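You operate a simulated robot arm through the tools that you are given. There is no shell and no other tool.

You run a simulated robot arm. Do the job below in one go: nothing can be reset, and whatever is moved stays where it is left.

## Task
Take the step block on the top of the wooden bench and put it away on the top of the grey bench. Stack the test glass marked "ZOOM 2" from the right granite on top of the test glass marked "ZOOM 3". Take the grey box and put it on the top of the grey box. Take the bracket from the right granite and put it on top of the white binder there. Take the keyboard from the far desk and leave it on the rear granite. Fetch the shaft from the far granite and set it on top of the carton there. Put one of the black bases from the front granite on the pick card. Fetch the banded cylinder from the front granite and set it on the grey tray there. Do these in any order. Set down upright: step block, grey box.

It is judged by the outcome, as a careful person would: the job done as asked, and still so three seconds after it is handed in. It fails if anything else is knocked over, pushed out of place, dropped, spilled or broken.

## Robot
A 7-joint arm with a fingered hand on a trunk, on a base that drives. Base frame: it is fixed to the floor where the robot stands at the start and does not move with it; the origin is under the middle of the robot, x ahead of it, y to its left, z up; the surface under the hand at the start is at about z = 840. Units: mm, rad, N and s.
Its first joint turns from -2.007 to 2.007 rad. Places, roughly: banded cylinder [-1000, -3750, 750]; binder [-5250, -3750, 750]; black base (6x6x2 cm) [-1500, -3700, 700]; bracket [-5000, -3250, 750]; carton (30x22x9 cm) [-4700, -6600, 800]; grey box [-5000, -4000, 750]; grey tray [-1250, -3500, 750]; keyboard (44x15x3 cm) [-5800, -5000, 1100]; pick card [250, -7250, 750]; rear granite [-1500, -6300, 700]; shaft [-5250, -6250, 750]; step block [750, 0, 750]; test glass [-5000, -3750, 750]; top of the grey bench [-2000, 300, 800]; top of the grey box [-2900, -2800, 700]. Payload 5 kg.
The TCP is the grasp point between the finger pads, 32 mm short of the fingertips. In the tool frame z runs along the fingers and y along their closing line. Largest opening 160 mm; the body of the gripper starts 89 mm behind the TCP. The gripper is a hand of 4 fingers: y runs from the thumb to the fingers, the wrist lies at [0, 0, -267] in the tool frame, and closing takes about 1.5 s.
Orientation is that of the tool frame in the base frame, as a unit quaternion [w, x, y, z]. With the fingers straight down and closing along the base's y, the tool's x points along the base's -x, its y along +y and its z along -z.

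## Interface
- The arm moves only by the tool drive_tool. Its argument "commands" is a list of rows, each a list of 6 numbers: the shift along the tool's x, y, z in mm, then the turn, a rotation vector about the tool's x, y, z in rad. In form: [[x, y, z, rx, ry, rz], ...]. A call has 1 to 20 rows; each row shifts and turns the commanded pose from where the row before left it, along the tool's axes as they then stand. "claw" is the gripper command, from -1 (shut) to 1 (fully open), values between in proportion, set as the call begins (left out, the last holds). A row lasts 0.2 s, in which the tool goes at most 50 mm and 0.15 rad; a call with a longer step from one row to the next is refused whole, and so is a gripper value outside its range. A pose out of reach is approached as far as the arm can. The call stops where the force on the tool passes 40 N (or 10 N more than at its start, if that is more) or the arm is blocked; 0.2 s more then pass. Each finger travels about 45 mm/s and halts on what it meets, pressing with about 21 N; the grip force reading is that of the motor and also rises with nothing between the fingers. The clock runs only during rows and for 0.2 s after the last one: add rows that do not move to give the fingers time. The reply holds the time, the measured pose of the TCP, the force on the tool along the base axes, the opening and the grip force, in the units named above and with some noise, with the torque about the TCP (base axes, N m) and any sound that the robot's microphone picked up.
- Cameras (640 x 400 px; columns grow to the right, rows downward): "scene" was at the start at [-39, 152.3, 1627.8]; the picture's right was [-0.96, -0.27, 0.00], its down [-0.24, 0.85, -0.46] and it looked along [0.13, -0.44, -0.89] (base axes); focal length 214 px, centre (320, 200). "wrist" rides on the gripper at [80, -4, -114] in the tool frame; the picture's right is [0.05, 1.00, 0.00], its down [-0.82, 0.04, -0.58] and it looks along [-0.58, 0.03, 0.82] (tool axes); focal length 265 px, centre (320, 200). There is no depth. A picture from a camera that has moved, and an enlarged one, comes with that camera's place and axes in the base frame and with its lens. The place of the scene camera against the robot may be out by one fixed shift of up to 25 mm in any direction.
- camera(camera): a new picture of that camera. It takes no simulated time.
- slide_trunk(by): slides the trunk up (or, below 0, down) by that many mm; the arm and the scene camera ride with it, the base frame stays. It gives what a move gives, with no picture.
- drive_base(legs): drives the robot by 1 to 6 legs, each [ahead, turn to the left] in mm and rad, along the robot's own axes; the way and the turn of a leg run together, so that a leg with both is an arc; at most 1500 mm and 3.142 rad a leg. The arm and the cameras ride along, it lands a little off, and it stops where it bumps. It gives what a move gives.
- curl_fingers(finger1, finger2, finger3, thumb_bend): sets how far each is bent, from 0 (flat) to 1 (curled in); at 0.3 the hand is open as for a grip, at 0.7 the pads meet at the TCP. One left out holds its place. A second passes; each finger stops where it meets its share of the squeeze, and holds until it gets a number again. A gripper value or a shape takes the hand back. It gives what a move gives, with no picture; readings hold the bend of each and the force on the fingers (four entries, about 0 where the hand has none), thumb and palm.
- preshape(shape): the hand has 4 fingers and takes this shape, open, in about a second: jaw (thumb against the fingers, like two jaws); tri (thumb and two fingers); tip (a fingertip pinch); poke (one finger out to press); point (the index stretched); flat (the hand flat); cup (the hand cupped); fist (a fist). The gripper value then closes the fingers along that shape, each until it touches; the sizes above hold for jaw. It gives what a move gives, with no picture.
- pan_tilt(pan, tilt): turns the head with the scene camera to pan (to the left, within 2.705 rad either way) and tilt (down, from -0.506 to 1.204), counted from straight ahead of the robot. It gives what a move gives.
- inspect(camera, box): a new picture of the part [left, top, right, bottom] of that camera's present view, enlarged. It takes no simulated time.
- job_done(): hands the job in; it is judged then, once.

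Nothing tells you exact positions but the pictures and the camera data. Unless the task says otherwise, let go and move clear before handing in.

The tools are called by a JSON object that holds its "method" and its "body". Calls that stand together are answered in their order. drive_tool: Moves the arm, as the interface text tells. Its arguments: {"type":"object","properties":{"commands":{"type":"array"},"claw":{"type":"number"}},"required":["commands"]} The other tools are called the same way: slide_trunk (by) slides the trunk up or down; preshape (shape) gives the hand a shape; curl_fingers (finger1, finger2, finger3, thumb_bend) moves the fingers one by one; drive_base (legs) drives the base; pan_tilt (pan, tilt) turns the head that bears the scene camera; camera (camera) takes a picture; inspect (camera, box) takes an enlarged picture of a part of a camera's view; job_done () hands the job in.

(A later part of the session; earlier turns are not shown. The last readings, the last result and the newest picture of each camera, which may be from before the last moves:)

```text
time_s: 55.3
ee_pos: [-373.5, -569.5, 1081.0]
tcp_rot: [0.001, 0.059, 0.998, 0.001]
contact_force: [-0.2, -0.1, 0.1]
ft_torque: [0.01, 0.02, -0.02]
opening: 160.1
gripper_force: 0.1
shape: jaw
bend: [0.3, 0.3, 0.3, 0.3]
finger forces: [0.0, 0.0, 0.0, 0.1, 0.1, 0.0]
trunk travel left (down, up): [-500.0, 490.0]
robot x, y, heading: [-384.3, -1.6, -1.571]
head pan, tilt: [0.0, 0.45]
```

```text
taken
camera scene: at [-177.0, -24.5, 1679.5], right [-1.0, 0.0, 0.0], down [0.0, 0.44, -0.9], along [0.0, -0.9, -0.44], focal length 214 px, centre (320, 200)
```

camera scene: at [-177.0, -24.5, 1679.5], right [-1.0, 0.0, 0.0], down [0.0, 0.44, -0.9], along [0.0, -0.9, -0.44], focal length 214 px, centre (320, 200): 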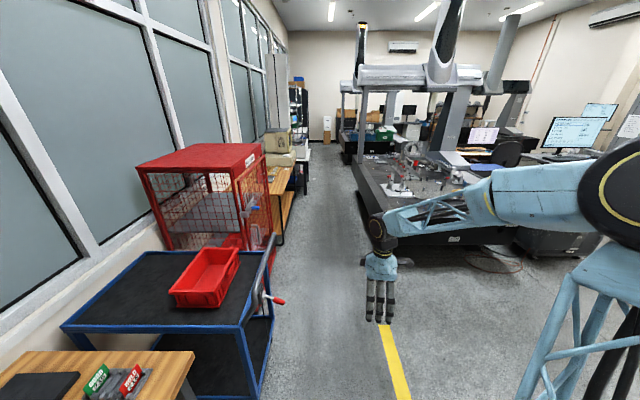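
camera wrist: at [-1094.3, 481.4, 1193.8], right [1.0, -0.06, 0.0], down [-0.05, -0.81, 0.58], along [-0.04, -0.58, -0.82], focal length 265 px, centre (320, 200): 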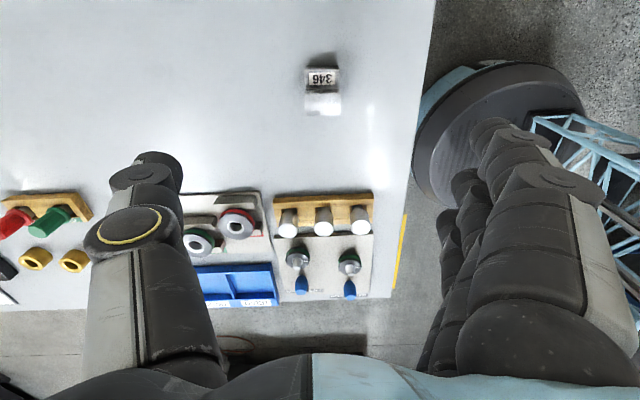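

Aisle is about 750 mm wide, with the CMM column ahead on the right. I'll go forward to y≈−2100 and look again.

{"method": "drive_base", "body": {"legs": [[1400, 0], [700, 0]]}}

{"method": "pan_tilt", "body": {"pan": -0.5, "tilt": 0.45}}

{"method": "camera", "body": {"camera": "scene"}}

{"method": "pan_tilt", "body": {"pan": 0.1, "tilt": 0.45}}

{"method": "camera", "body": {"camera": "scene"}}

```text
time_s: 65.5
ee_pos: [-375.8, -2624.9, 1082.1]
tcp_rot: [0.001, 0.058, 0.998, 0.0]
contact_force: [-0.5, -0.1, 0.3]
ft_torque: [-0.01, 0.01, -0.03]
opening: 159.9
gripper_force: 0.1
shape: jaw
bend: [0.3, 0.3, 0.3, 0.3]
finger forces: [0.0, 0.0, 0.0, 0.0, 0.0, 0.0]
trunk travel left (down, up): [-500.0, 490.0]
robot x, y, heading: [-385.5, -2058.6, -1.56]
head pan, tilt: [0.0, 0.45]
```

```text
time_s: 66.5
ee_pos: [-376.6, -2623.9, 1081.3]
tcp_rot: [0.001, 0.058, 0.998, 0.0]
contact_force: [-0.2, 0.7, -0.4]
ft_torque: [0.02, 0.01, -0.01]
opening: 159.7
gripper_force: 0.1
shape: jaw
bend: [0.3, 0.3, 0.3, 0.3]
finger forces: [0.0, 0.0, 0.0, 0.0, 0.0, 0.1]
trunk travel left (down, up): [-500.0, 490.0]
robot x, y, heading: [-391.2, -2058.7, -1.564]
head pan, tilt: [-0.499, 0.45]
```

```text
taken
camera scene: at [-225.0, -2067.9, 1679.5], right [-0.88, 0.47, 0.0], down [0.21, 0.38, -0.9], along [-0.43, -0.79, -0.44], focal length 214 px, centre (320, 200)
```

scene: 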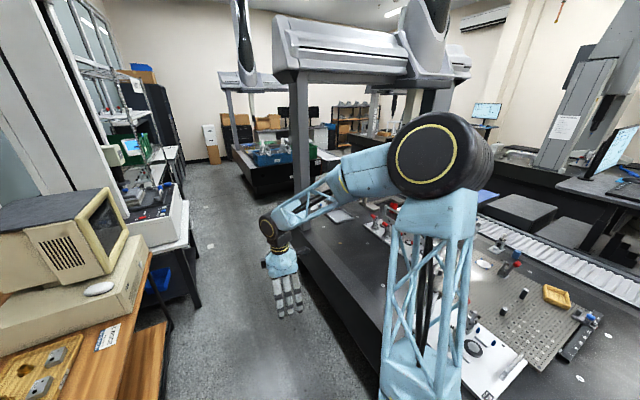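

```text
time_s: 67.5
ee_pos: [-376.5, -2623.8, 1081.3]
tcp_rot: [0.001, 0.057, 0.998, 0.0]
contact_force: [-1.1, 0.3, 0.5]
ft_torque: [0.01, -0.03, -0.04]
opening: 160.0
gripper_force: 0.0
shape: jaw
bend: [0.3, 0.3, 0.3, 0.3]
finger forces: [0.0, 0.0, 0.0, 0.0, 0.0, 0.1]
trunk travel left (down, up): [-500.0, 490.0]
robot x, y, heading: [-390.3, -2062.3, -1.558]
head pan, tilt: [0.099, 0.45]
```

```text
taken
camera scene: at [-171.9, -2078.4, 1679.5], right [-0.99, -0.1, 0.0], down [-0.05, 0.43, -0.9], along [0.09, -0.9, -0.44], focal length 214 px, centre (320, 200)
```

scene: 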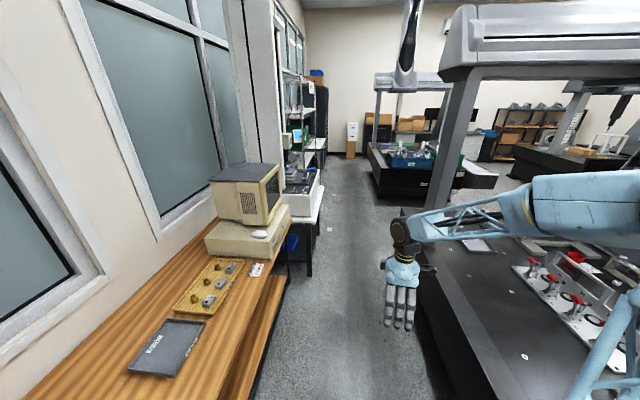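

{"method": "inspect", "body": {"camera": "scene", "box": [330, 80, 580, 280]}}

{"method": "pan_tilt", "body": {"pan": -0.3, "tilt": 0.45}}

{"method": "inspect", "body": {"camera": "scene", "box": [250, 60, 510, 260]}}

```text
2.00 times, centred on (455, 180) of scene
camera zoom: at [-171.9, -2078.4, 1679.5], right [-0.99, -0.1, 0.0], down [-0.05, 0.43, -0.9], along [0.09, -0.9, -0.44], focal length 429 px, centre (50, 240)
```

zoom: 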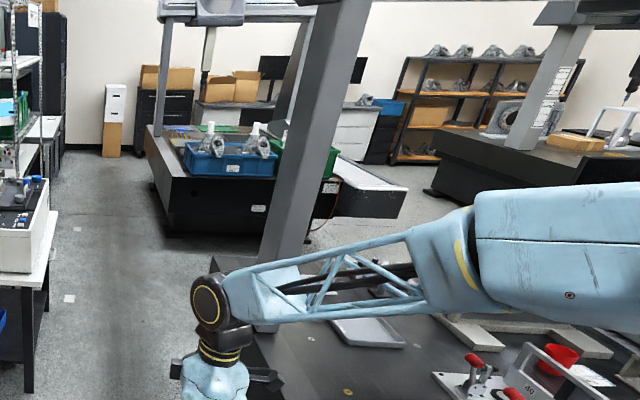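

```text
time_s: 68.3
ee_pos: [-376.5, -2624.5, 1081.6]
tcp_rot: [0.0, 0.057, 0.998, 0.0]
contact_force: [0.0, 0.0, 0.1]
ft_torque: [0.04, -0.02, 0.01]
opening: 159.9
gripper_force: 0.1
shape: jaw
bend: [0.3, 0.3, 0.3, 0.3]
finger forces: [0.0, 0.0, 0.1, 0.1, 0.0, 0.0]
trunk travel left (down, up): [-500.0, 490.0]
robot x, y, heading: [-391.3, -2058.3, -1.573]
head pan, tilt: [-0.3, 0.45]
```

```text
2.00 times, centred on (380, 160) of scene
camera zoom: at [-208.1, -2074.9, 1679.5], right [-0.96, 0.29, 0.0], down [0.13, 0.42, -0.9], along [-0.26, -0.86, -0.44], focal length 429 px, centre (200, 280)
```

zoom: 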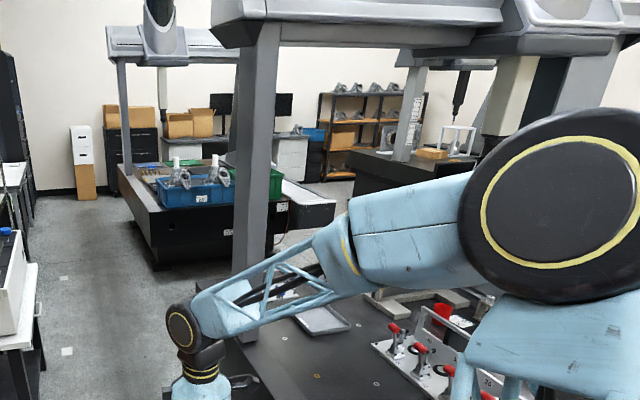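

There's roughly 1.5 m of floor between the front and rear granites; I'd like to work from there. First I check my own footprint and elbow clearance.

{"method": "pan_tilt", "body": {"pan": -0.8, "tilt": 1.2}}

{"method": "camera", "body": {"camera": "scene"}}

{"method": "pan_tilt", "body": {"pan": 0.8, "tilt": 1.2}}

{"method": "camera", "body": {"camera": "scene"}}

{"method": "pan_tilt", "body": {"pan": -1.6, "tilt": 0.0}}

{"method": "camera", "body": {"camera": "scene"}}

```text
time_s: 69.4
ee_pos: [-375.9, -2623.9, 1081.3]
tcp_rot: [0.0, 0.057, 0.998, -0.001]
contact_force: [-0.6, 0.7, 1.0]
ft_torque: [0.0, 0.0, 0.0]
opening: 160.0
gripper_force: 0.2
shape: jaw
bend: [0.3, 0.3, 0.3, 0.3]
finger forces: [0.1, 0.0, 0.0, 0.1, 0.1, 0.1]
trunk travel left (down, up): [-500.0, 490.0]
robot x, y, heading: [-385.8, -2055.6, -1.564]
head pan, tilt: [-0.799, 1.201]
```

```text
taken
camera scene: at [-221.4, -2026.2, 1621.3], right [-0.7, 0.71, 0.0], down [0.66, 0.65, -0.36], along [-0.26, -0.25, -0.93], focal length 214 px, centre (320, 200)
```

scene: 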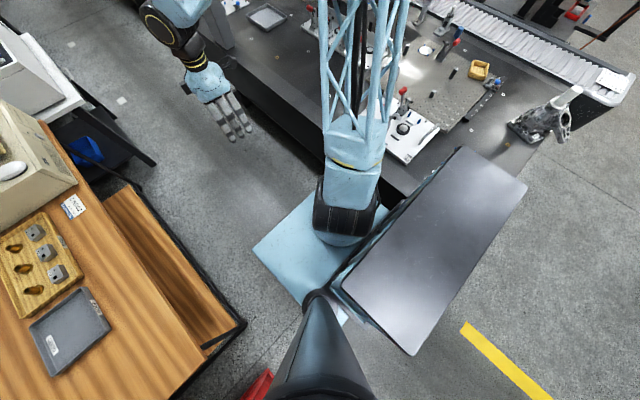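

```text
time_s: 71.1
ee_pos: [-375.9, -2623.8, 1081.6]
tcp_rot: [0.0, 0.057, 0.998, 0.001]
contact_force: [0.1, 0.0, -0.8]
ft_torque: [0.03, 0.04, 0.01]
opening: 160.0
gripper_force: 0.0
shape: jaw
bend: [0.3, 0.3, 0.3, 0.3]
finger forces: [0.1, 0.0, 0.1, 0.1, 0.1, 0.0]
trunk travel left (down, up): [-500.0, 490.0]
robot x, y, heading: [-388.2, -2062.6, -1.569]
head pan, tilt: [0.799, 1.201]
```

```text
taken
camera scene: at [-141.2, -2025.7, 1621.3], right [-0.69, -0.72, 0.0], down [-0.67, 0.65, -0.36], along [0.26, -0.25, -0.93], focal length 214 px, centre (320, 200)
```

scene: 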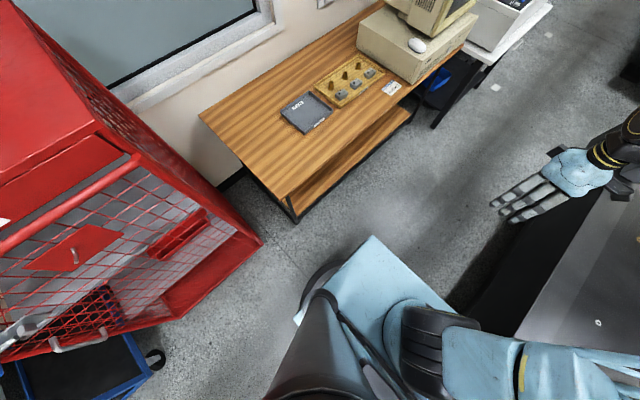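

```text
time_s: 73.3
ee_pos: [-376.4, -2623.9, 1081.5]
tcp_rot: [0.0, 0.057, 0.998, 0.0]
contact_force: [-0.4, 0.2, -0.5]
ft_torque: [0.0, 0.0, 0.0]
opening: 159.9
gripper_force: 0.0
shape: jaw
bend: [0.3, 0.3, 0.3, 0.3]
finger forces: [0.0, 0.0, 0.0, 0.1, 0.0, 0.0]
trunk travel left (down, up): [-500.0, 490.0]
robot x, y, heading: [-388.5, -2060.8, -1.567]
head pan, tilt: [-1.6, 0.0]
```

```text
taken
camera scene: at [-271.4, -1984.8, 1721.1], right [0.02, 1.0, 0.0], down [0.0, 0.0, -1.0], along [-1.0, 0.02, 0.0], focal length 214 px, centre (320, 200)
```

scene: 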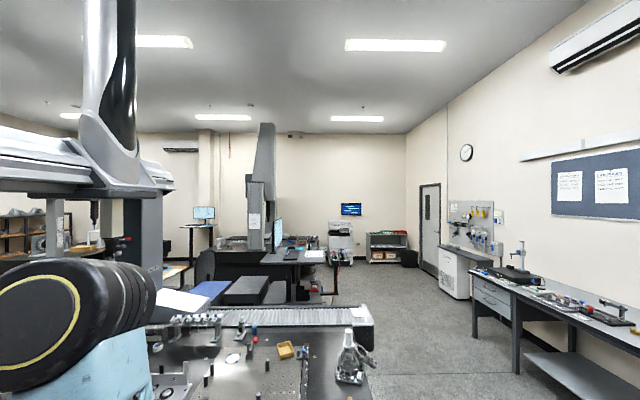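

My elbow stays close to the body, so the column is cleared. Driving on to the gap behind the front granite.

{"method": "drive_base", "body": {"legs": [[1500, 0], [1200, 0]]}}

{"method": "pan_tilt", "body": {"pan": -1.5, "tilt": 0.5}}

{"method": "camera", "body": {"camera": "scene"}}

{"method": "pan_tilt", "body": {"pan": -0.5, "tilt": 0.5}}

{"method": "camera", "body": {"camera": "scene"}}

{"method": "pan_tilt", "body": {"pan": 0.3, "tilt": 0.5}}

{"method": "camera", "body": {"camera": "scene"}}

```text
time_s: 86.5
ee_pos: [-286.0, -5335.9, 1081.9]
tcp_rot: [0.0, 0.055, 0.998, 0.0]
contact_force: [0.8, 0.3, -0.1]
ft_torque: [0.0, 0.0, 0.01]
opening: 160.2
gripper_force: 0.1
shape: jaw
bend: [0.3, 0.3, 0.3, 0.3]
finger forces: [0.0, 0.0, 0.0, 0.0, 0.0, 0.0]
trunk travel left (down, up): [-500.0, 490.0]
robot x, y, heading: [-297.0, -4769.8, -1.558]
head pan, tilt: [-1.6, 0.0]
```

```text
time_s: 87.4
ee_pos: [-287.4, -5335.5, 1081.8]
tcp_rot: [0.0, 0.055, 0.998, 0.0]
contact_force: [0.7, 0.2, -0.1]
ft_torque: [0.03, -0.03, 0.06]
opening: 159.9
gripper_force: 0.0
shape: jaw
bend: [0.3, 0.3, 0.3, 0.3]
finger forces: [0.0, 0.0, 0.1, 0.1, 0.0, 0.0]
trunk travel left (down, up): [-500.0, 490.0]
robot x, y, heading: [-301.9, -4768.9, -1.566]
head pan, tilt: [-1.499, 0.499]
```

```text
taken
camera scene: at [-186.8, -4704.6, 1675.1], right [-0.08, 1.0, 0.0], down [0.48, 0.04, -0.88], along [-0.88, -0.07, -0.48], focal length 214 px, centre (320, 200)
```

scene: 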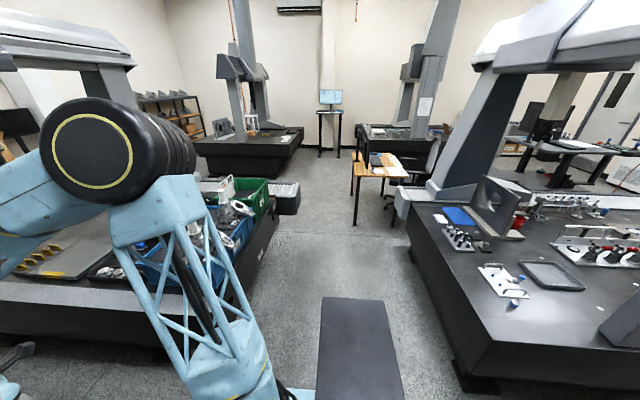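

```text
time_s: 88.7
ee_pos: [-287.2, -5335.3, 1081.7]
tcp_rot: [-0.001, 0.055, 0.998, -0.001]
contact_force: [-0.8, 0.6, -0.1]
ft_torque: [0.01, 0.02, 0.0]
opening: 159.8
gripper_force: 0.1
shape: jaw
bend: [0.3, 0.3, 0.3, 0.3]
finger forces: [0.1, 0.0, 0.0, 0.0, 0.0, 0.0]
trunk travel left (down, up): [-500.0, 490.0]
robot x, y, heading: [-303.0, -4768.1, -1.556]
head pan, tilt: [-0.499, 0.499]
```

```text
taken
camera scene: at [-138.9, -4777.4, 1675.0], right [-0.88, 0.47, 0.0], down [0.23, 0.42, -0.88], along [-0.41, -0.77, -0.48], focal length 214 px, centre (320, 200)
```

scene: 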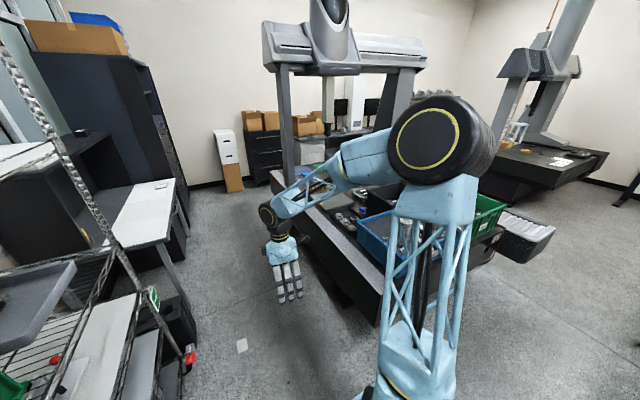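

```text
time_s: 89.8
ee_pos: [-287.4, -5335.3, 1081.0]
tcp_rot: [0.001, 0.054, 0.999, 0.0]
contact_force: [1.1, -0.4, -0.7]
ft_torque: [0.01, -0.03, 0.0]
opening: 159.9
gripper_force: 0.1
shape: jaw
bend: [0.3, 0.3, 0.3, 0.3]
finger forces: [0.1, 0.0, 0.0, 0.0, 0.0, 0.1]
trunk travel left (down, up): [-500.0, 490.0]
robot x, y, heading: [-302.1, -4769.7, -1.562]
head pan, tilt: [0.3, 0.499]
```

```text
taken
camera scene: at [-68.4, -4783.8, 1675.0], right [-0.95, -0.3, 0.0], down [-0.15, 0.46, -0.88], along [0.27, -0.84, -0.48], focal length 214 px, centre (320, 200)
```

scene: 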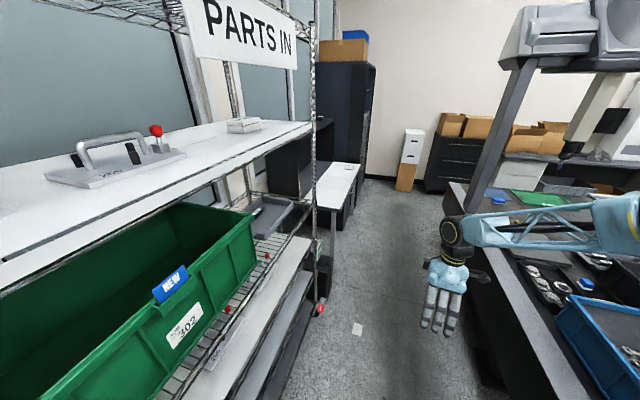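

Now I can see the back of the front granite: tray, small bases and others. Zooming in.

{"method": "pan_tilt", "body": {"pan": -1.7, "tilt": 0.5}}

{"method": "inspect", "body": {"camera": "scene", "box": [320, 160, 480, 260]}}

{"method": "inspect", "body": {"camera": "scene", "box": [400, 180, 640, 330]}}

```text
time_s: 91.7
ee_pos: [-287.0, -5335.4, 1080.2]
tcp_rot: [0.001, 0.054, 0.999, -0.001]
contact_force: [0.9, 0.4, 0.6]
ft_torque: [-0.02, -0.02, -0.03]
opening: 160.0
gripper_force: 0.1
shape: jaw
bend: [0.3, 0.3, 0.3, 0.3]
finger forces: [0.1, 0.1, 0.1, 0.0, 0.1, 0.0]
trunk travel left (down, up): [-500.0, 490.0]
robot x, y, heading: [-300.5, -4768.6, -1.562]
head pan, tilt: [-1.7, 0.499]
```

```text
4.00 times, centred on (400, 210) of scene
camera zoom: at [-186.5, -4686.4, 1675.0], right [0.12, 0.99, 0.0], down [0.48, -0.06, -0.88], along [-0.87, 0.1, -0.48], focal length 858 px, centre (0, 160)
```

zoom: 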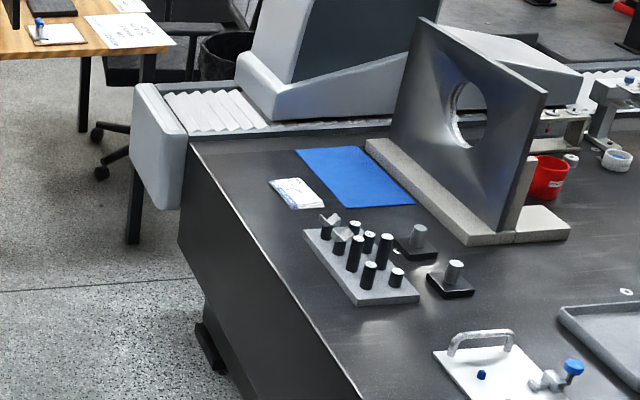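

```text
2.67 times, centred on (520, 255) of scene
camera zoom: at [-186.5, -4686.4, 1675.0], right [0.12, 0.99, 0.0], down [0.48, -0.06, -0.88], along [-0.87, 0.1, -0.48], focal length 572 px, centre (-213, 53)
```

zoom: 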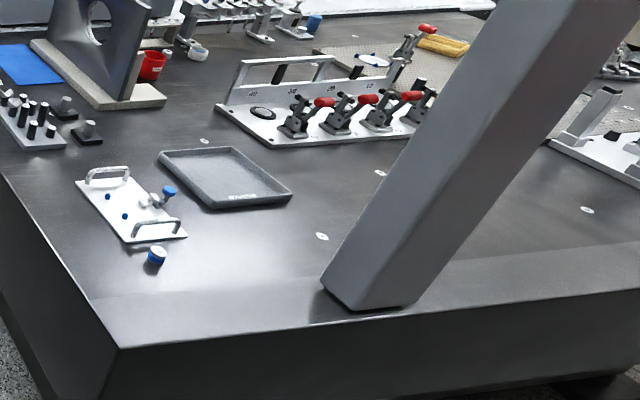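

The tray is near (−1100, −3530), the banded cylinder near (−900, −3860), and two black bases near (−1310, −3760) and (−1420, −3760). I'll move into the gap and face +y.

{"method": "drive_base", "body": {"legs": [[-170, 0], [0, -1.57], [750, 0], [0, -1.57]]}}

{"method": "pan_tilt", "body": {"pan": 0, "tilt": 0.6}}

{"method": "camera", "body": {"camera": "scene"}}

{"method": "camera", "body": {"camera": "wrist"}}

```text
time_s: 105.0
ee_pos: [-1034.1, -4064.9, 1082.1]
tcp_rot: [-0.001, 0.997, -0.082, 0.001]
contact_force: [-0.1, -0.1, 0.4]
ft_torque: [-0.02, 0.0, -0.01]
opening: 159.7
gripper_force: 0.0
shape: jaw
bend: [0.3, 0.3, 0.3, 0.3]
finger forces: [0.0, 0.0, 0.0, 0.1, 0.0, 0.0]
trunk travel left (down, up): [-500.0, 490.0]
robot x, y, heading: [-1051.9, -4632.3, 1.531]
head pan, tilt: [-1.7, 0.499]
```

```text
time_s: 106.7
ee_pos: [-1033.3, -4063.9, 1081.0]
tcp_rot: [0.0, 0.997, -0.082, 0.0]
contact_force: [0.3, -0.1, 0.1]
ft_torque: [-0.01, -0.01, -0.02]
opening: 160.2
gripper_force: 0.0
shape: jaw
bend: [0.3, 0.3, 0.3, 0.3]
finger forces: [0.0, 0.1, 0.1, 0.1, 0.0, 0.0]
trunk travel left (down, up): [-500.0, 490.0]
robot x, y, heading: [-1044.9, -4632.0, 1.529]
head pan, tilt: [0.0, 0.6]
```

```text
taken
camera scene: at [-1247.9, -4582.5, 1665.9], right [1.0, -0.04, 0.0], down [-0.03, -0.56, -0.83], along [0.04, 0.82, -0.56], focal length 214 px, centre (320, 200)
```

scene: 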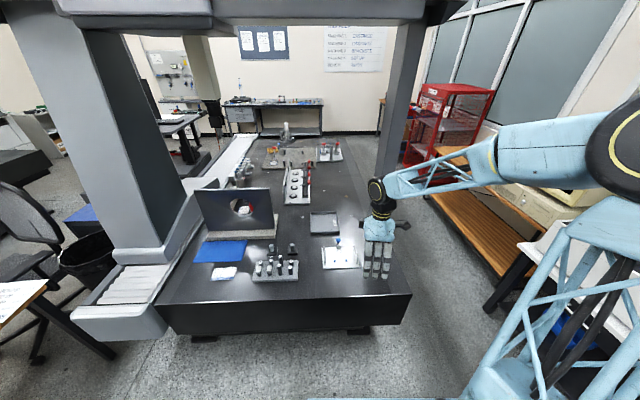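

```text
taken
camera wrist: at [-952.3, -4073.0, 1194.7], right [-0.11, -0.99, 0.0], down [-0.81, 0.09, 0.58], along [-0.57, 0.07, -0.82], focal length 265 px, centre (320, 200)
```

wrist: 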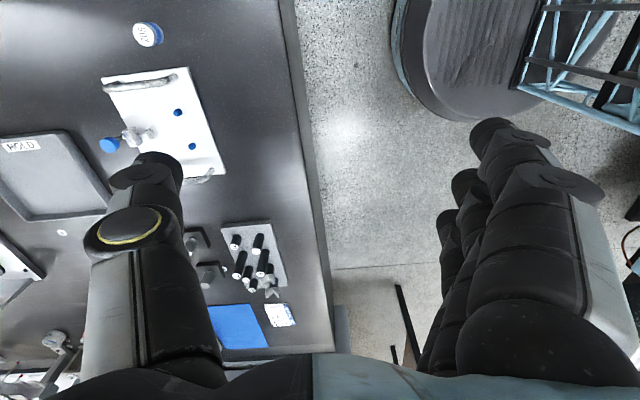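

Clear view: the banded cylinder stands beside a white plate, tray further left. Moving forward a bit and lowering for a better look.

{"method": "drive_base", "body": {"legs": [[150, 0]]}}

{"method": "camera", "body": {"camera": "wrist"}}

```text
time_s: 108.1
ee_pos: [-1026.6, -3914.4, 1080.9]
tcp_rot: [0.0, 0.997, -0.081, -0.001]
contact_force: [0.2, 0.1, -0.1]
ft_torque: [-0.02, 0.02, 0.0]
opening: 160.0
gripper_force: 0.0
shape: jaw
bend: [0.3, 0.3, 0.3, 0.3]
finger forces: [0.0, 0.1, 0.0, 0.0, 0.0, 0.1]
trunk travel left (down, up): [-500.0, 490.0]
robot x, y, heading: [-1043.9, -4479.6, 1.526]
head pan, tilt: [0.0, 0.6]
```

```text
taken
camera wrist: at [-947.2, -3923.1, 1194.4], right [-0.11, -0.99, 0.0], down [-0.81, 0.09, 0.58], along [-0.57, 0.06, -0.82], focal length 265 px, centre (320, 200)
```

wrist: 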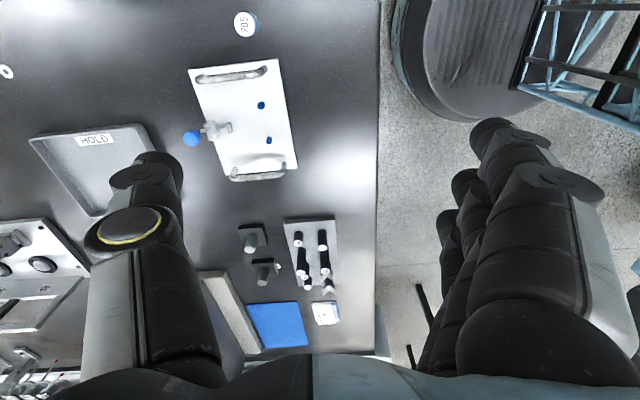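

Cylinder top is at about (−947, −3811, 719), so granite top ≈ 690. Moving over it.

{"method": "drive_tool", "body": {"commands": [[12.4, -23, 36, 0, 0, 0], [12.4, -23, 36, 0, 0, 0], [12.4, -23, 36, 0, 0, 0], [12.4, -23, 36, 0, 0, 0], [12.4, -23, 36, 0, 0, 0], [0, 0, 0, 0, 0, 0]]}}

{"method": "camera", "body": {"camera": "wrist"}}

```text
time_s: 109.5
ee_pos: [-946.3, -3813.2, 899.8]
tcp_rot: [0.001, 0.997, -0.081, 0.0]
contact_force: [-0.4, 0.4, 0.1]
ft_torque: [-0.02, 0.0, -0.01]
opening: 160.2
gripper_force: 0.1
shape: jaw
bend: [0.3, 0.3, 0.3, 0.3]
finger forces: [0.0, 0.0, 0.1, 0.0, 0.0, 0.1]
trunk travel left (down, up): [-500.0, 490.0]
robot x, y, heading: [-1041.0, -4479.2, 1.525]
head pan, tilt: [0.0, 0.6]
```

```text
taken
camera wrist: at [-865.3, -3820.8, 1012.7], right [-0.11, -0.99, 0.0], down [-0.81, 0.09, 0.58], along [-0.57, 0.06, -0.82], focal length 265 px, centre (320, 200)
```

wrist: 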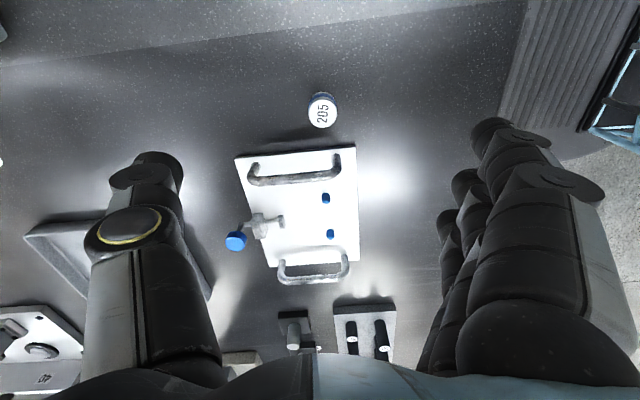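

Centered well. The cylinder is short (~25 mm). Going down further and checking.

{"method": "drive_tool", "body": {"commands": [[-3, 0, 45, 0, 0, 0], [0, 0, 45, 0, 0, 0], [0, 0, 45, 0, 0, 0], [0, 0, 0, 0, 0, 0]]}}

{"method": "camera", "body": {"camera": "wrist"}}

```text
time_s: 110.5
ee_pos: [-949.6, -3812.8, 763.6]
tcp_rot: [0.0, 0.997, -0.081, 0.0]
contact_force: [-0.2, 0.2, 0.3]
ft_torque: [-0.03, -0.01, -0.01]
opening: 160.3
gripper_force: 0.1
shape: jaw
bend: [0.3, 0.3, 0.3, 0.3]
finger forces: [0.0, 0.0, 0.0, 0.0, 0.0, 0.0]
trunk travel left (down, up): [-500.0, 490.0]
robot x, y, heading: [-1043.7, -4478.1, 1.528]
head pan, tilt: [0.0, 0.6]
```

```text
taken
camera wrist: at [-868.1, -3821.3, 877.8], right [-0.11, -0.99, 0.0], down [-0.81, 0.09, 0.58], along [-0.57, 0.06, -0.82], focal length 265 px, centre (320, 200)
```

wrist: 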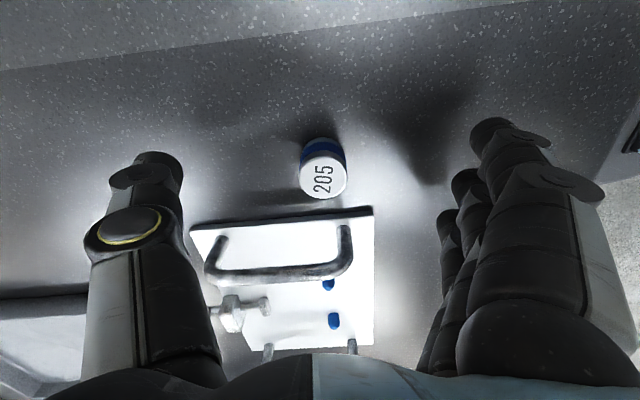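

{"method": "drive_tool", "body": {"commands": [[-6, 1, 12, 0, 0, 0], [0, 0, 12, 0, 0, 0], [0, 0, 8, 0, 0, 0], [0, 0, 0, 0, 0, 0]]}}

{"method": "drive_tool", "body": {"commands": [[0, 0, 0, 0, 0, 0], [0, 0, 0, 0, 0, 0], [0, 0, 0, 0, 0, 0], [0, 0, 0, 0, 0, 0], [0, 0, 0, 0, 0, 0], [0, 0, 0, 0, 0, 0], [0, 0, 0, 0, 0, 0], [0, 0, 0, 0, 0, 0], [0, 0, 0, 0, 0, 0], [0, 0, 0, 0, 0, 0], [0, 0, 0, 0, 0, 0], [0, 0, 0, 0, 0, 0]], "claw": -1}}

{"method": "camera", "body": {"camera": "wrist"}}

```text
time_s: 111.5
ee_pos: [-956.2, -3810.9, 739.8]
tcp_rot: [-0.004, 0.997, -0.081, 0.002]
contact_force: [1.1, -2.8, 25.0]
ft_torque: [-0.68, 0.07, 0.06]
opening: 159.5
gripper_force: 0.2
shape: jaw
bend: [0.29, 0.29, 0.29, 0.3]
finger forces: [5.4, 5.4, 5.6, 0.0, 9.6, 0.0]
trunk travel left (down, up): [-500.0, 490.0]
robot x, y, heading: [-1038.5, -4480.8, 1.531]
head pan, tilt: [0.0, 0.6]
stopped in row 4: the force on the tool passed its limit at 41 N (the readings are from after the stop); the commanded pose is now the measured one
```

```text
time_s: 112.4
ee_pos: [-956.4, -3808.2, 740.5]
tcp_rot: [-0.005, 0.997, -0.081, 0.001]
contact_force: [0.8, -0.9, 32.3]
ft_torque: [-0.78, 0.12, 0.08]
opening: 158.4
gripper_force: 21.5
shape: jaw
bend: [0.31, 0.31, 0.31, 0.32]
finger forces: [6.8, 6.8, 6.6, 0.0, 11.9, 0.0]
trunk travel left (down, up): [-500.0, 490.0]
robot x, y, heading: [-1042.4, -4479.3, 1.531]
head pan, tilt: [0.0, 0.6]
stopped in row 4: the force on the tool passed its limit at 40 N (the readings are from after the stop); the commanded pose is now the measured one
```

```text
taken
camera wrist: at [-875.2, -3818.4, 853.8], right [-0.11, -0.99, -0.01], down [-0.81, 0.08, 0.58], along [-0.57, 0.07, -0.82], focal length 265 px, centre (320, 200)
```

wrist: 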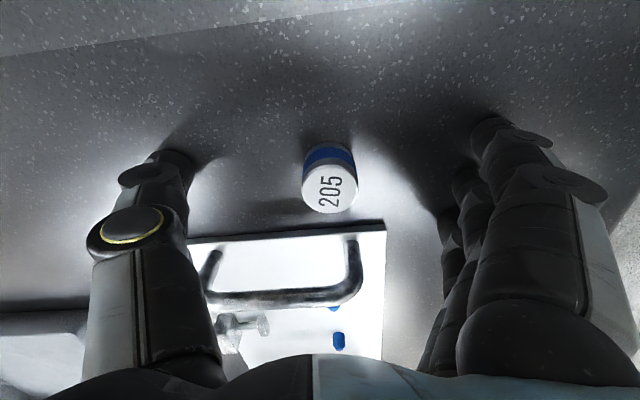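

Fingertips touched the granite (top ≈ 706). Raising a few millimetres, then closing.

{"method": "drive_tool", "body": {"commands": [[0, 0, -4, 0, 0, 0], [0, 0, 0, 0, 0, 0]], "claw": 1}}

{"method": "drive_tool", "body": {"commands": [[0, 4, -1, 0, 0, 0], [0, 0, 0, 0, 0, 0], [0, 0, 0, 0, 0, 0], [0, 0, 0, 0, 0, 0], [0, 0, 0, 0, 0, 0], [0, 0, 0, 0, 0, 0], [0, 0, 0, 0, 0, 0], [0, 0, 0, 0, 0, 0], [0, 0, 0, 0, 0, 0], [0, 0, 0, 0, 0, 0], [0, 0, 0, 0, 0, 0], [0, 0, 0, 0, 0, 0]], "claw": -1}}

{"method": "camera", "body": {"camera": "wrist"}}

```text
time_s: 113.0
ee_pos: [-956.4, -3810.2, 741.3]
tcp_rot: [-0.002, 0.997, -0.083, 0.0]
contact_force: [-0.3, 0.6, 4.6]
ft_torque: [-0.28, 0.03, 0.0]
opening: 159.6
gripper_force: 0.1
shape: jaw
bend: [0.3, 0.3, 0.3, 0.3]
finger forces: [1.1, 1.1, 1.1, 0.0, 0.5, 0.0]
trunk travel left (down, up): [-500.0, 490.0]
robot x, y, heading: [-1045.4, -4478.7, 1.529]
head pan, tilt: [0.0, 0.6]
```

```text
time_s: 115.6
ee_pos: [-958.2, -3815.0, 743.1]
tcp_rot: [-0.003, 0.997, -0.08, 0.0]
contact_force: [-2.8, -8.0, 21.1]
ft_torque: [-1.58, 0.29, -0.06]
opening: 39.0
gripper_force: 21.3
shape: jaw
bend: [0.71, 0.71, 0.71, 0.73]
finger forces: [7.2, 8.2, 7.2, 0.1, 0.6, 0.0]
trunk travel left (down, up): [-500.0, 490.0]
robot x, y, heading: [-1044.3, -4481.3, 1.531]
head pan, tilt: [0.0, 0.6]
```

```text
taken
camera wrist: at [-876.2, -3823.7, 857.3], right [-0.11, -0.99, -0.01], down [-0.81, 0.09, 0.58], along [-0.57, 0.07, -0.82], focal length 265 px, centre (320, 200)
```

wrist: 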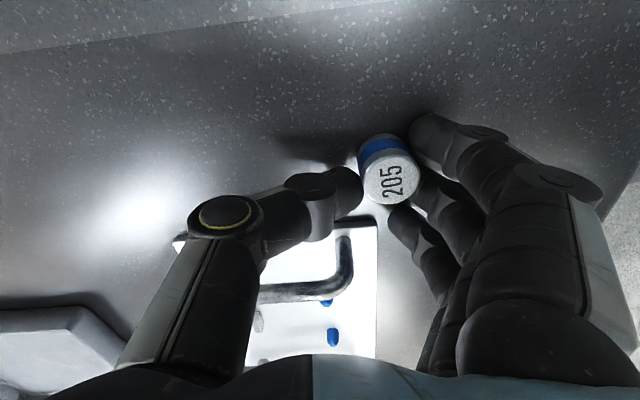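

The fingers are brushing the granite as they curl. I'll open, rise a bit, recentre on the cylinder and try again.

{"method": "drive_tool", "body": {"commands": [[0, 0, -3, 0, 0, 0], [0, 0, -4, 0, 0, 0], [0, 0, 0, 0, 0, 0], [0, 0, 0, 0, 0, 0], [0, 0, 0, 0, 0, 0], [0, 0, 0, 0, 0, 0], [0, 0, 0, 0, 0, 0], [0, 0, 0, 0, 0, 0], [0, 0, 0, 0, 0, 0]], "claw": 1}}

{"method": "camera", "body": {"camera": "wrist"}}

```text
time_s: 116.1
ee_pos: [-957.0, -3813.4, 744.3]
tcp_rot: [0.0, 0.997, -0.082, 0.001]
contact_force: [0.6, 0.4, -0.5]
ft_torque: [-0.07, -0.04, -0.01]
opening: 159.8
gripper_force: 0.1
shape: jaw
bend: [0.3, 0.3, 0.3, 0.3]
finger forces: [0.0, 0.0, 0.0, 0.0, 0.0, 0.1]
trunk travel left (down, up): [-500.0, 490.0]
robot x, y, heading: [-1043.0, -4478.4, 1.524]
head pan, tilt: [0.0, 0.6]
stopped in row 2: the force on the tool passed its limit at 47 N (the readings are from after the stop); the commanded pose is now the measured one
```

```text
taken
camera wrist: at [-875.9, -3822.1, 857.8], right [-0.11, -0.99, 0.0], down [-0.81, 0.09, 0.58], along [-0.57, 0.07, -0.82], focal length 265 px, centre (320, 200)
```

wrist: 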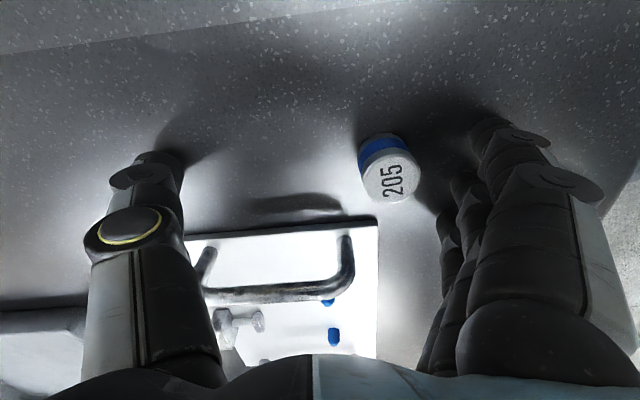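

{"method": "drive_tool", "body": {"commands": [[0, 0, -7, 0, 0, 0], [6, 18, 0, 0, 0, 0], [6, 18, 0, 0, 0, 0], [0, 0, 0, 0, 0, 0]], "claw": 1}}

{"method": "camera", "body": {"camera": "wrist"}}

```text
time_s: 117.1
ee_pos: [-950.8, -3851.1, 752.8]
tcp_rot: [-0.003, 0.997, -0.081, 0.002]
contact_force: [-0.2, 0.9, 0.5]
ft_torque: [0.02, -0.02, -0.02]
opening: 160.0
gripper_force: 0.0
shape: jaw
bend: [0.3, 0.3, 0.3, 0.3]
finger forces: [0.0, 0.0, 0.1, 0.1, 0.1, 0.0]
trunk travel left (down, up): [-500.0, 490.0]
robot x, y, heading: [-1043.2, -4479.6, 1.529]
head pan, tilt: [0.0, 0.6]
```

```text
taken
camera wrist: at [-870.3, -3861.0, 865.8], right [-0.11, -0.99, -0.01], down [-0.81, 0.09, 0.58], along [-0.57, 0.07, -0.82], focal length 265 px, centre (320, 200)
```

wrist: 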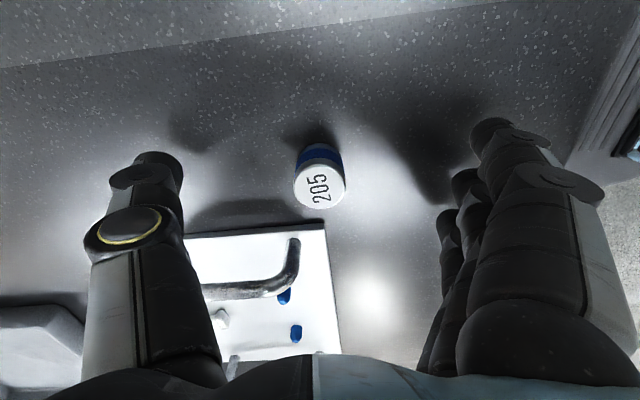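

{"method": "drive_tool", "body": {"commands": [[0, 0, 4, 0, 0, 0], [0, 0, 0, 0, 0, 0], [0, 0, 0, 0, 0, 0], [0, 0, 0, 0, 0, 0], [0, 0, 0, 0, 0, 0], [0, 0, 0, 0, 0, 0], [0, 0, 0, 0, 0, 0], [0, 0, 0, 0, 0, 0], [0, 0, 0, 0, 0, 0], [0, 0, 0, 0, 0, 0], [0, 0, 0, 0, 0, 0], [0, 0, 0, 0, 0, 0]], "claw": -1}}

{"method": "camera", "body": {"camera": "wrist"}}

```text
time_s: 119.7
ee_pos: [-949.8, -3852.3, 748.5]
tcp_rot: [-0.002, 0.997, -0.081, 0.001]
contact_force: [-0.1, 2.0, 4.2]
ft_torque: [-0.01, 0.04, 0.0]
opening: 9.7
gripper_force: 20.7
shape: jaw
bend: [0.68, 0.72, 0.68, 0.71]
finger forces: [0.1, 11.7, 0.0, 0.0, 14.4, 0.1]
trunk travel left (down, up): [-500.0, 490.0]
robot x, y, heading: [-1043.4, -4483.2, 1.532]
head pan, tilt: [0.0, 0.6]
```

```text
taken
camera wrist: at [-869.2, -3860.4, 862.1], right [-0.11, -0.99, -0.01], down [-0.81, 0.09, 0.58], along [-0.57, 0.07, -0.82], focal length 265 px, centre (320, 200)
```

wrist: 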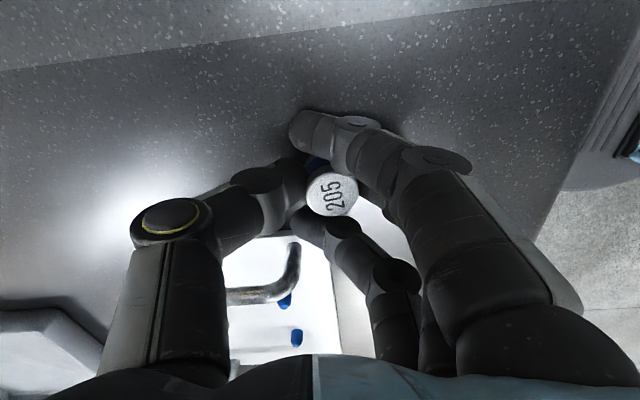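

It's gripped between thumb and middle finger. Lifting gently.

{"method": "drive_tool", "body": {"commands": [[0, 0, -5, 0, 0, 0], [0, 0, -10, 0, 0, 0], [0, 0, -20, 0, 0, 0], [0, 0, -30, 0, 0, 0], [0, 0, 0, 0, 0, 0]]}}

{"method": "camera", "body": {"camera": "wrist"}}

```text
time_s: 120.9
ee_pos: [-951.9, -3851.1, 815.8]
tcp_rot: [-0.002, 0.997, -0.081, 0.001]
contact_force: [0.4, 0.0, -0.4]
ft_torque: [0.04, 0.0, -0.01]
opening: 8.6
gripper_force: 21.0
shape: jaw
bend: [0.68, 0.71, 0.68, 0.71]
finger forces: [0.0, 12.0, 0.0, 0.0, 11.8, 0.0]
trunk travel left (down, up): [-500.0, 490.0]
robot x, y, heading: [-1048.0, -4485.3, 1.525]
head pan, tilt: [0.0, 0.6]
```

```text
taken
camera wrist: at [-870.8, -3860.7, 929.0], right [-0.11, -0.99, 0.0], down [-0.81, 0.09, 0.58], along [-0.57, 0.07, -0.82], focal length 265 px, centre (320, 200)
```

wrist: 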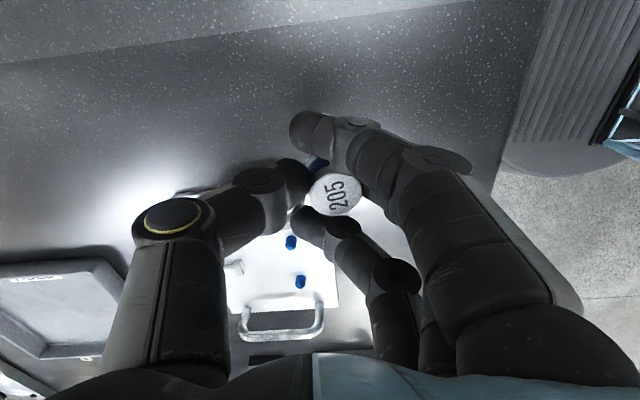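

Lifted. I'll raise it, creep the base 60 mm closer, and look at the tray.

{"method": "drive_tool", "body": {"commands": [[0, 0, -40, 0, 0, 0], [0, 0, -40, 0, 0, 0], [0, 0, 0, 0, 0, 0]]}}

{"method": "drive_base", "body": {"legs": [[60, 0]]}}

{"method": "drive_tool", "body": {"commands": [[-35, -30, 0, 0, 0, 0], [-35, -30, 0, 0, 0, 0], [-35, -30, 0, 0, 0, 0], [-35, -30, 0, 0, 0, 0], [0, 0, 0, 0, 0, 0]]}}

{"method": "camera", "body": {"camera": "wrist"}}

{"method": "camera", "body": {"camera": "scene"}}

```text
time_s: 121.7
ee_pos: [-953.4, -3850.8, 894.1]
tcp_rot: [-0.003, 0.997, -0.081, 0.001]
contact_force: [1.4, -0.5, -1.9]
ft_torque: [0.01, 0.0, 0.0]
opening: 8.5
gripper_force: 20.9
shape: jaw
bend: [0.68, 0.71, 0.68, 0.71]
finger forces: [0.0, 12.1, 0.1, 0.0, 11.8, 0.0]
trunk travel left (down, up): [-500.0, 490.0]
robot x, y, heading: [-1042.0, -4479.4, 1.531]
head pan, tilt: [0.0, 0.6]
```

```text
time_s: 122.7
ee_pos: [-950.0, -3790.3, 895.0]
tcp_rot: [-0.002, 0.997, -0.081, 0.001]
contact_force: [0.3, -0.1, -1.5]
ft_torque: [-0.03, 0.02, 0.01]
opening: 8.6
gripper_force: 21.2
shape: jaw
bend: [0.68, 0.71, 0.68, 0.71]
finger forces: [0.0, 12.1, 0.0, 0.0, 11.9, 0.1]
trunk travel left (down, up): [-500.0, 490.0]
robot x, y, heading: [-1040.5, -4423.1, 1.527]
head pan, tilt: [0.0, 0.6]
```

```text
time_s: 123.9
ee_pos: [-1069.2, -3651.4, 893.2]
tcp_rot: [-0.002, 0.997, -0.081, 0.001]
contact_force: [-0.3, 0.2, -1.9]
ft_torque: [0.02, 0.0, -0.02]
opening: 8.7
gripper_force: 21.0
shape: jaw
bend: [0.68, 0.71, 0.68, 0.71]
finger forces: [0.0, 12.1, 0.1, 0.1, 11.6, 0.1]
trunk travel left (down, up): [-500.0, 490.0]
robot x, y, heading: [-1040.9, -4421.1, 1.526]
head pan, tilt: [0.0, 0.6]
```

```text
taken
camera wrist: at [-987.6, -3659.8, 1007.2], right [-0.11, -0.99, 0.0], down [-0.81, 0.09, 0.58], along [-0.57, 0.07, -0.82], focal length 265 px, centre (320, 200)
```

wrist: 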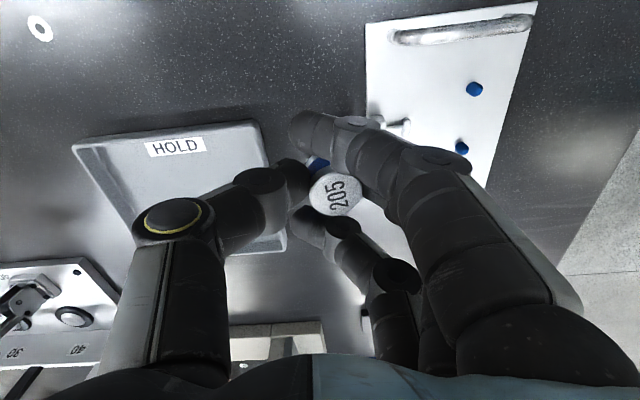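

```text
taken
camera scene: at [-1239.2, -4373.0, 1665.9], right [1.0, -0.04, 0.0], down [-0.02, -0.56, -0.82], along [0.04, 0.82, -0.57], focal length 214 px, centre (320, 200)
```

scene: 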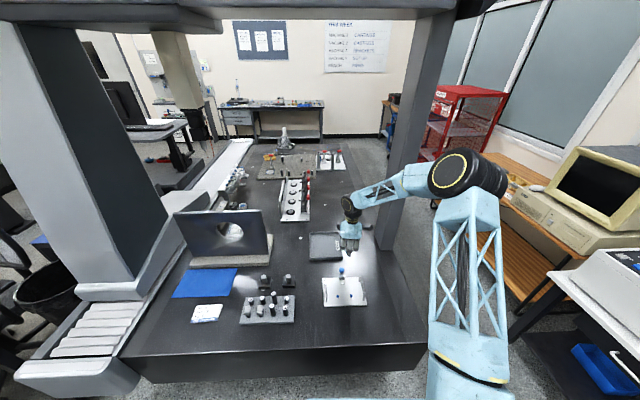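

Tray spans x −1269…−1078, y −3583…−3370. Moving the cylinder over its middle.

{"method": "drive_tool", "body": {"commands": [[-30.7, -38.3, 0, 0, 0, 0], [-30.7, -38.3, 0, 0, 0, 0], [-30.7, -38.3, 0, 0, 0, 0], [-30.7, -38.3, 0, 0, 0, 0], [0, 0, 0, 0, 0, 0]]}}

{"method": "drive_tool", "body": {"commands": [[0, 0, 40, 0, 0, 0], [0, 0, 40, 0, 0, 0], [0, 0, 40, 0, 0, 0], [0, 0, 0, 0, 0, 0]]}}

{"method": "camera", "body": {"camera": "wrist"}}

```text
time_s: 125.1
ee_pos: [-1165.9, -3479.6, 893.6]
tcp_rot: [-0.002, 0.997, -0.082, 0.002]
contact_force: [-0.4, 0.3, -1.6]
ft_torque: [0.0, -0.02, 0.03]
opening: 8.3
gripper_force: 21.0
shape: jaw
bend: [0.68, 0.71, 0.68, 0.71]
finger forces: [0.1, 11.8, 0.0, 0.0, 11.4, 0.0]
trunk travel left (down, up): [-500.0, 490.0]
robot x, y, heading: [-1042.7, -4420.9, 1.529]
head pan, tilt: [0.0, 0.6]
```

```text
time_s: 126.1
ee_pos: [-1162.0, -3477.0, 773.3]
tcp_rot: [-0.003, 0.997, -0.081, 0.001]
contact_force: [0.4, 0.4, -2.5]
ft_torque: [-0.01, -0.02, 0.01]
opening: 8.7
gripper_force: 20.9
shape: jaw
bend: [0.68, 0.71, 0.68, 0.71]
finger forces: [0.1, 11.8, 0.0, 0.0, 11.5, 0.0]
trunk travel left (down, up): [-500.0, 490.0]
robot x, y, heading: [-1041.7, -4423.1, 1.527]
head pan, tilt: [0.0, 0.6]
```

```text
taken
camera wrist: at [-1081.6, -3486.7, 886.4], right [-0.11, -0.99, 0.0], down [-0.81, 0.09, 0.58], along [-0.57, 0.07, -0.82], focal length 265 px, centre (320, 200)
```

wrist: 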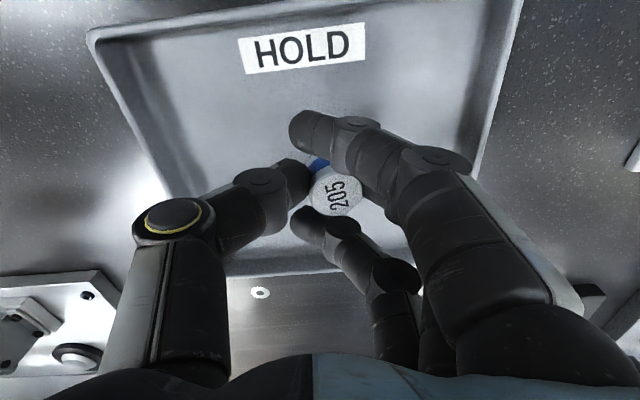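

{"method": "drive_tool", "body": {"commands": [[0, 0, 6, 0, 0, 0], [0, 0, 4, 0, 0, 0], [0, 0, 0, 0, 0, 0]]}}

{"method": "drive_tool", "body": {"commands": [[0, 0, 3, 0, 0, 0], [0, 0, 0, 0, 0, 0]]}}

{"method": "drive_tool", "body": {"commands": [[0, 0, 3, 0, 0, 0], [0, 0, 0, 0, 0, 0]]}}

{"method": "drive_tool", "body": {"commands": [[0, 0, 2, 0, 0, 0], [0, 0, 0, 0, 0, 0]]}}

```text
time_s: 126.9
ee_pos: [-1164.3, -3478.8, 764.6]
tcp_rot: [-0.004, 0.997, -0.081, 0.001]
contact_force: [-0.8, 1.1, -2.7]
ft_torque: [0.01, -0.03, 0.03]
opening: 8.8
gripper_force: 20.4
shape: jaw
bend: [0.68, 0.71, 0.68, 0.71]
finger forces: [0.1, 11.8, 0.0, 0.0, 11.5, 0.0]
trunk travel left (down, up): [-500.0, 490.0]
robot x, y, heading: [-1039.1, -4419.6, 1.531]
head pan, tilt: [0.0, 0.6]
```

```text
time_s: 127.5
ee_pos: [-1164.1, -3477.1, 761.8]
tcp_rot: [-0.002, 0.997, -0.081, 0.001]
contact_force: [0.7, 0.1, -2.4]
ft_torque: [0.0, -0.04, 0.02]
opening: 8.7
gripper_force: 21.6
shape: jaw
bend: [0.68, 0.71, 0.68, 0.71]
finger forces: [0.0, 11.8, 0.0, 0.0, 11.6, 0.1]
trunk travel left (down, up): [-500.0, 490.0]
robot x, y, heading: [-1041.6, -4420.5, 1.531]
head pan, tilt: [0.0, 0.6]
```

```text
time_s: 128.1
ee_pos: [-1164.9, -3477.1, 758.4]
tcp_rot: [-0.002, 0.997, -0.081, 0.001]
contact_force: [0.0, -0.1, -1.6]
ft_torque: [-0.01, 0.0, 0.03]
opening: 8.8
gripper_force: 21.0
shape: jaw
bend: [0.68, 0.71, 0.68, 0.71]
finger forces: [0.0, 11.8, 0.0, 0.0, 11.4, 0.0]
trunk travel left (down, up): [-500.0, 490.0]
robot x, y, heading: [-1041.2, -4421.9, 1.527]
head pan, tilt: [0.0, 0.6]
```

```text
time_s: 128.7
ee_pos: [-1165.4, -3477.2, 757.5]
tcp_rot: [-0.002, 0.997, -0.081, 0.001]
contact_force: [-0.2, 0.0, -1.6]
ft_torque: [-0.01, -0.01, 0.0]
opening: 8.6
gripper_force: 21.4
shape: jaw
bend: [0.68, 0.71, 0.68, 0.71]
finger forces: [0.0, 11.8, 0.0, 0.0, 11.5, 0.0]
trunk travel left (down, up): [-500.0, 490.0]
robot x, y, heading: [-1038.8, -4421.5, 1.528]
head pan, tilt: [0.0, 0.6]
```

{"method": "drive_tool", "body": {"commands": [[0, 0, 2, 0, 0, 0], [0, 0, 0, 0, 0, 0]]}}

{"method": "drive_tool", "body": {"commands": [[0, 0, 2, 0, 0, 0], [0, 0, 0, 0, 0, 0]]}}

{"method": "drive_tool", "body": {"commands": [[0, 0, 2, 0, 0, 0], [0, 0, 0, 0, 0, 0]]}}

```text
time_s: 129.3
ee_pos: [-1165.8, -3478.1, 755.2]
tcp_rot: [-0.002, 0.997, -0.082, 0.001]
contact_force: [0.0, 0.9, -1.9]
ft_torque: [0.04, -0.03, 0.02]
opening: 8.8
gripper_force: 20.7
shape: jaw
bend: [0.68, 0.71, 0.68, 0.71]
finger forces: [0.0, 11.8, 0.0, 0.0, 11.6, 0.0]
trunk travel left (down, up): [-500.0, 490.0]
robot x, y, heading: [-1045.5, -4422.8, 1.531]
head pan, tilt: [0.0, 0.6]
```

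```text
time_s: 129.9
ee_pos: [-1164.3, -3477.6, 753.6]
tcp_rot: [-0.003, 0.997, -0.081, 0.0]
contact_force: [0.7, 1.2, 3.6]
ft_torque: [-0.09, -0.02, 0.02]
opening: 8.5
gripper_force: 20.9
shape: jaw
bend: [0.68, 0.71, 0.68, 0.72]
finger forces: [0.0, 11.8, 0.0, 0.0, 13.1, 0.1]
trunk travel left (down, up): [-500.0, 490.0]
robot x, y, heading: [-1039.1, -4424.1, 1.53]
head pan, tilt: [0.0, 0.6]
```

```text
time_s: 130.5
ee_pos: [-1165.7, -3476.9, 752.3]
tcp_rot: [-0.003, 0.997, -0.082, 0.0]
contact_force: [3.4, 2.4, 10.7]
ft_torque: [-0.13, -0.03, 0.0]
opening: 8.9
gripper_force: 20.9
shape: jaw
bend: [0.68, 0.72, 0.68, 0.72]
finger forces: [0.0, 12.4, 0.0, 0.0, 16.6, 0.1]
trunk travel left (down, up): [-500.0, 490.0]
robot x, y, heading: [-1041.9, -4419.6, 1.526]
head pan, tilt: [0.0, 0.6]
```

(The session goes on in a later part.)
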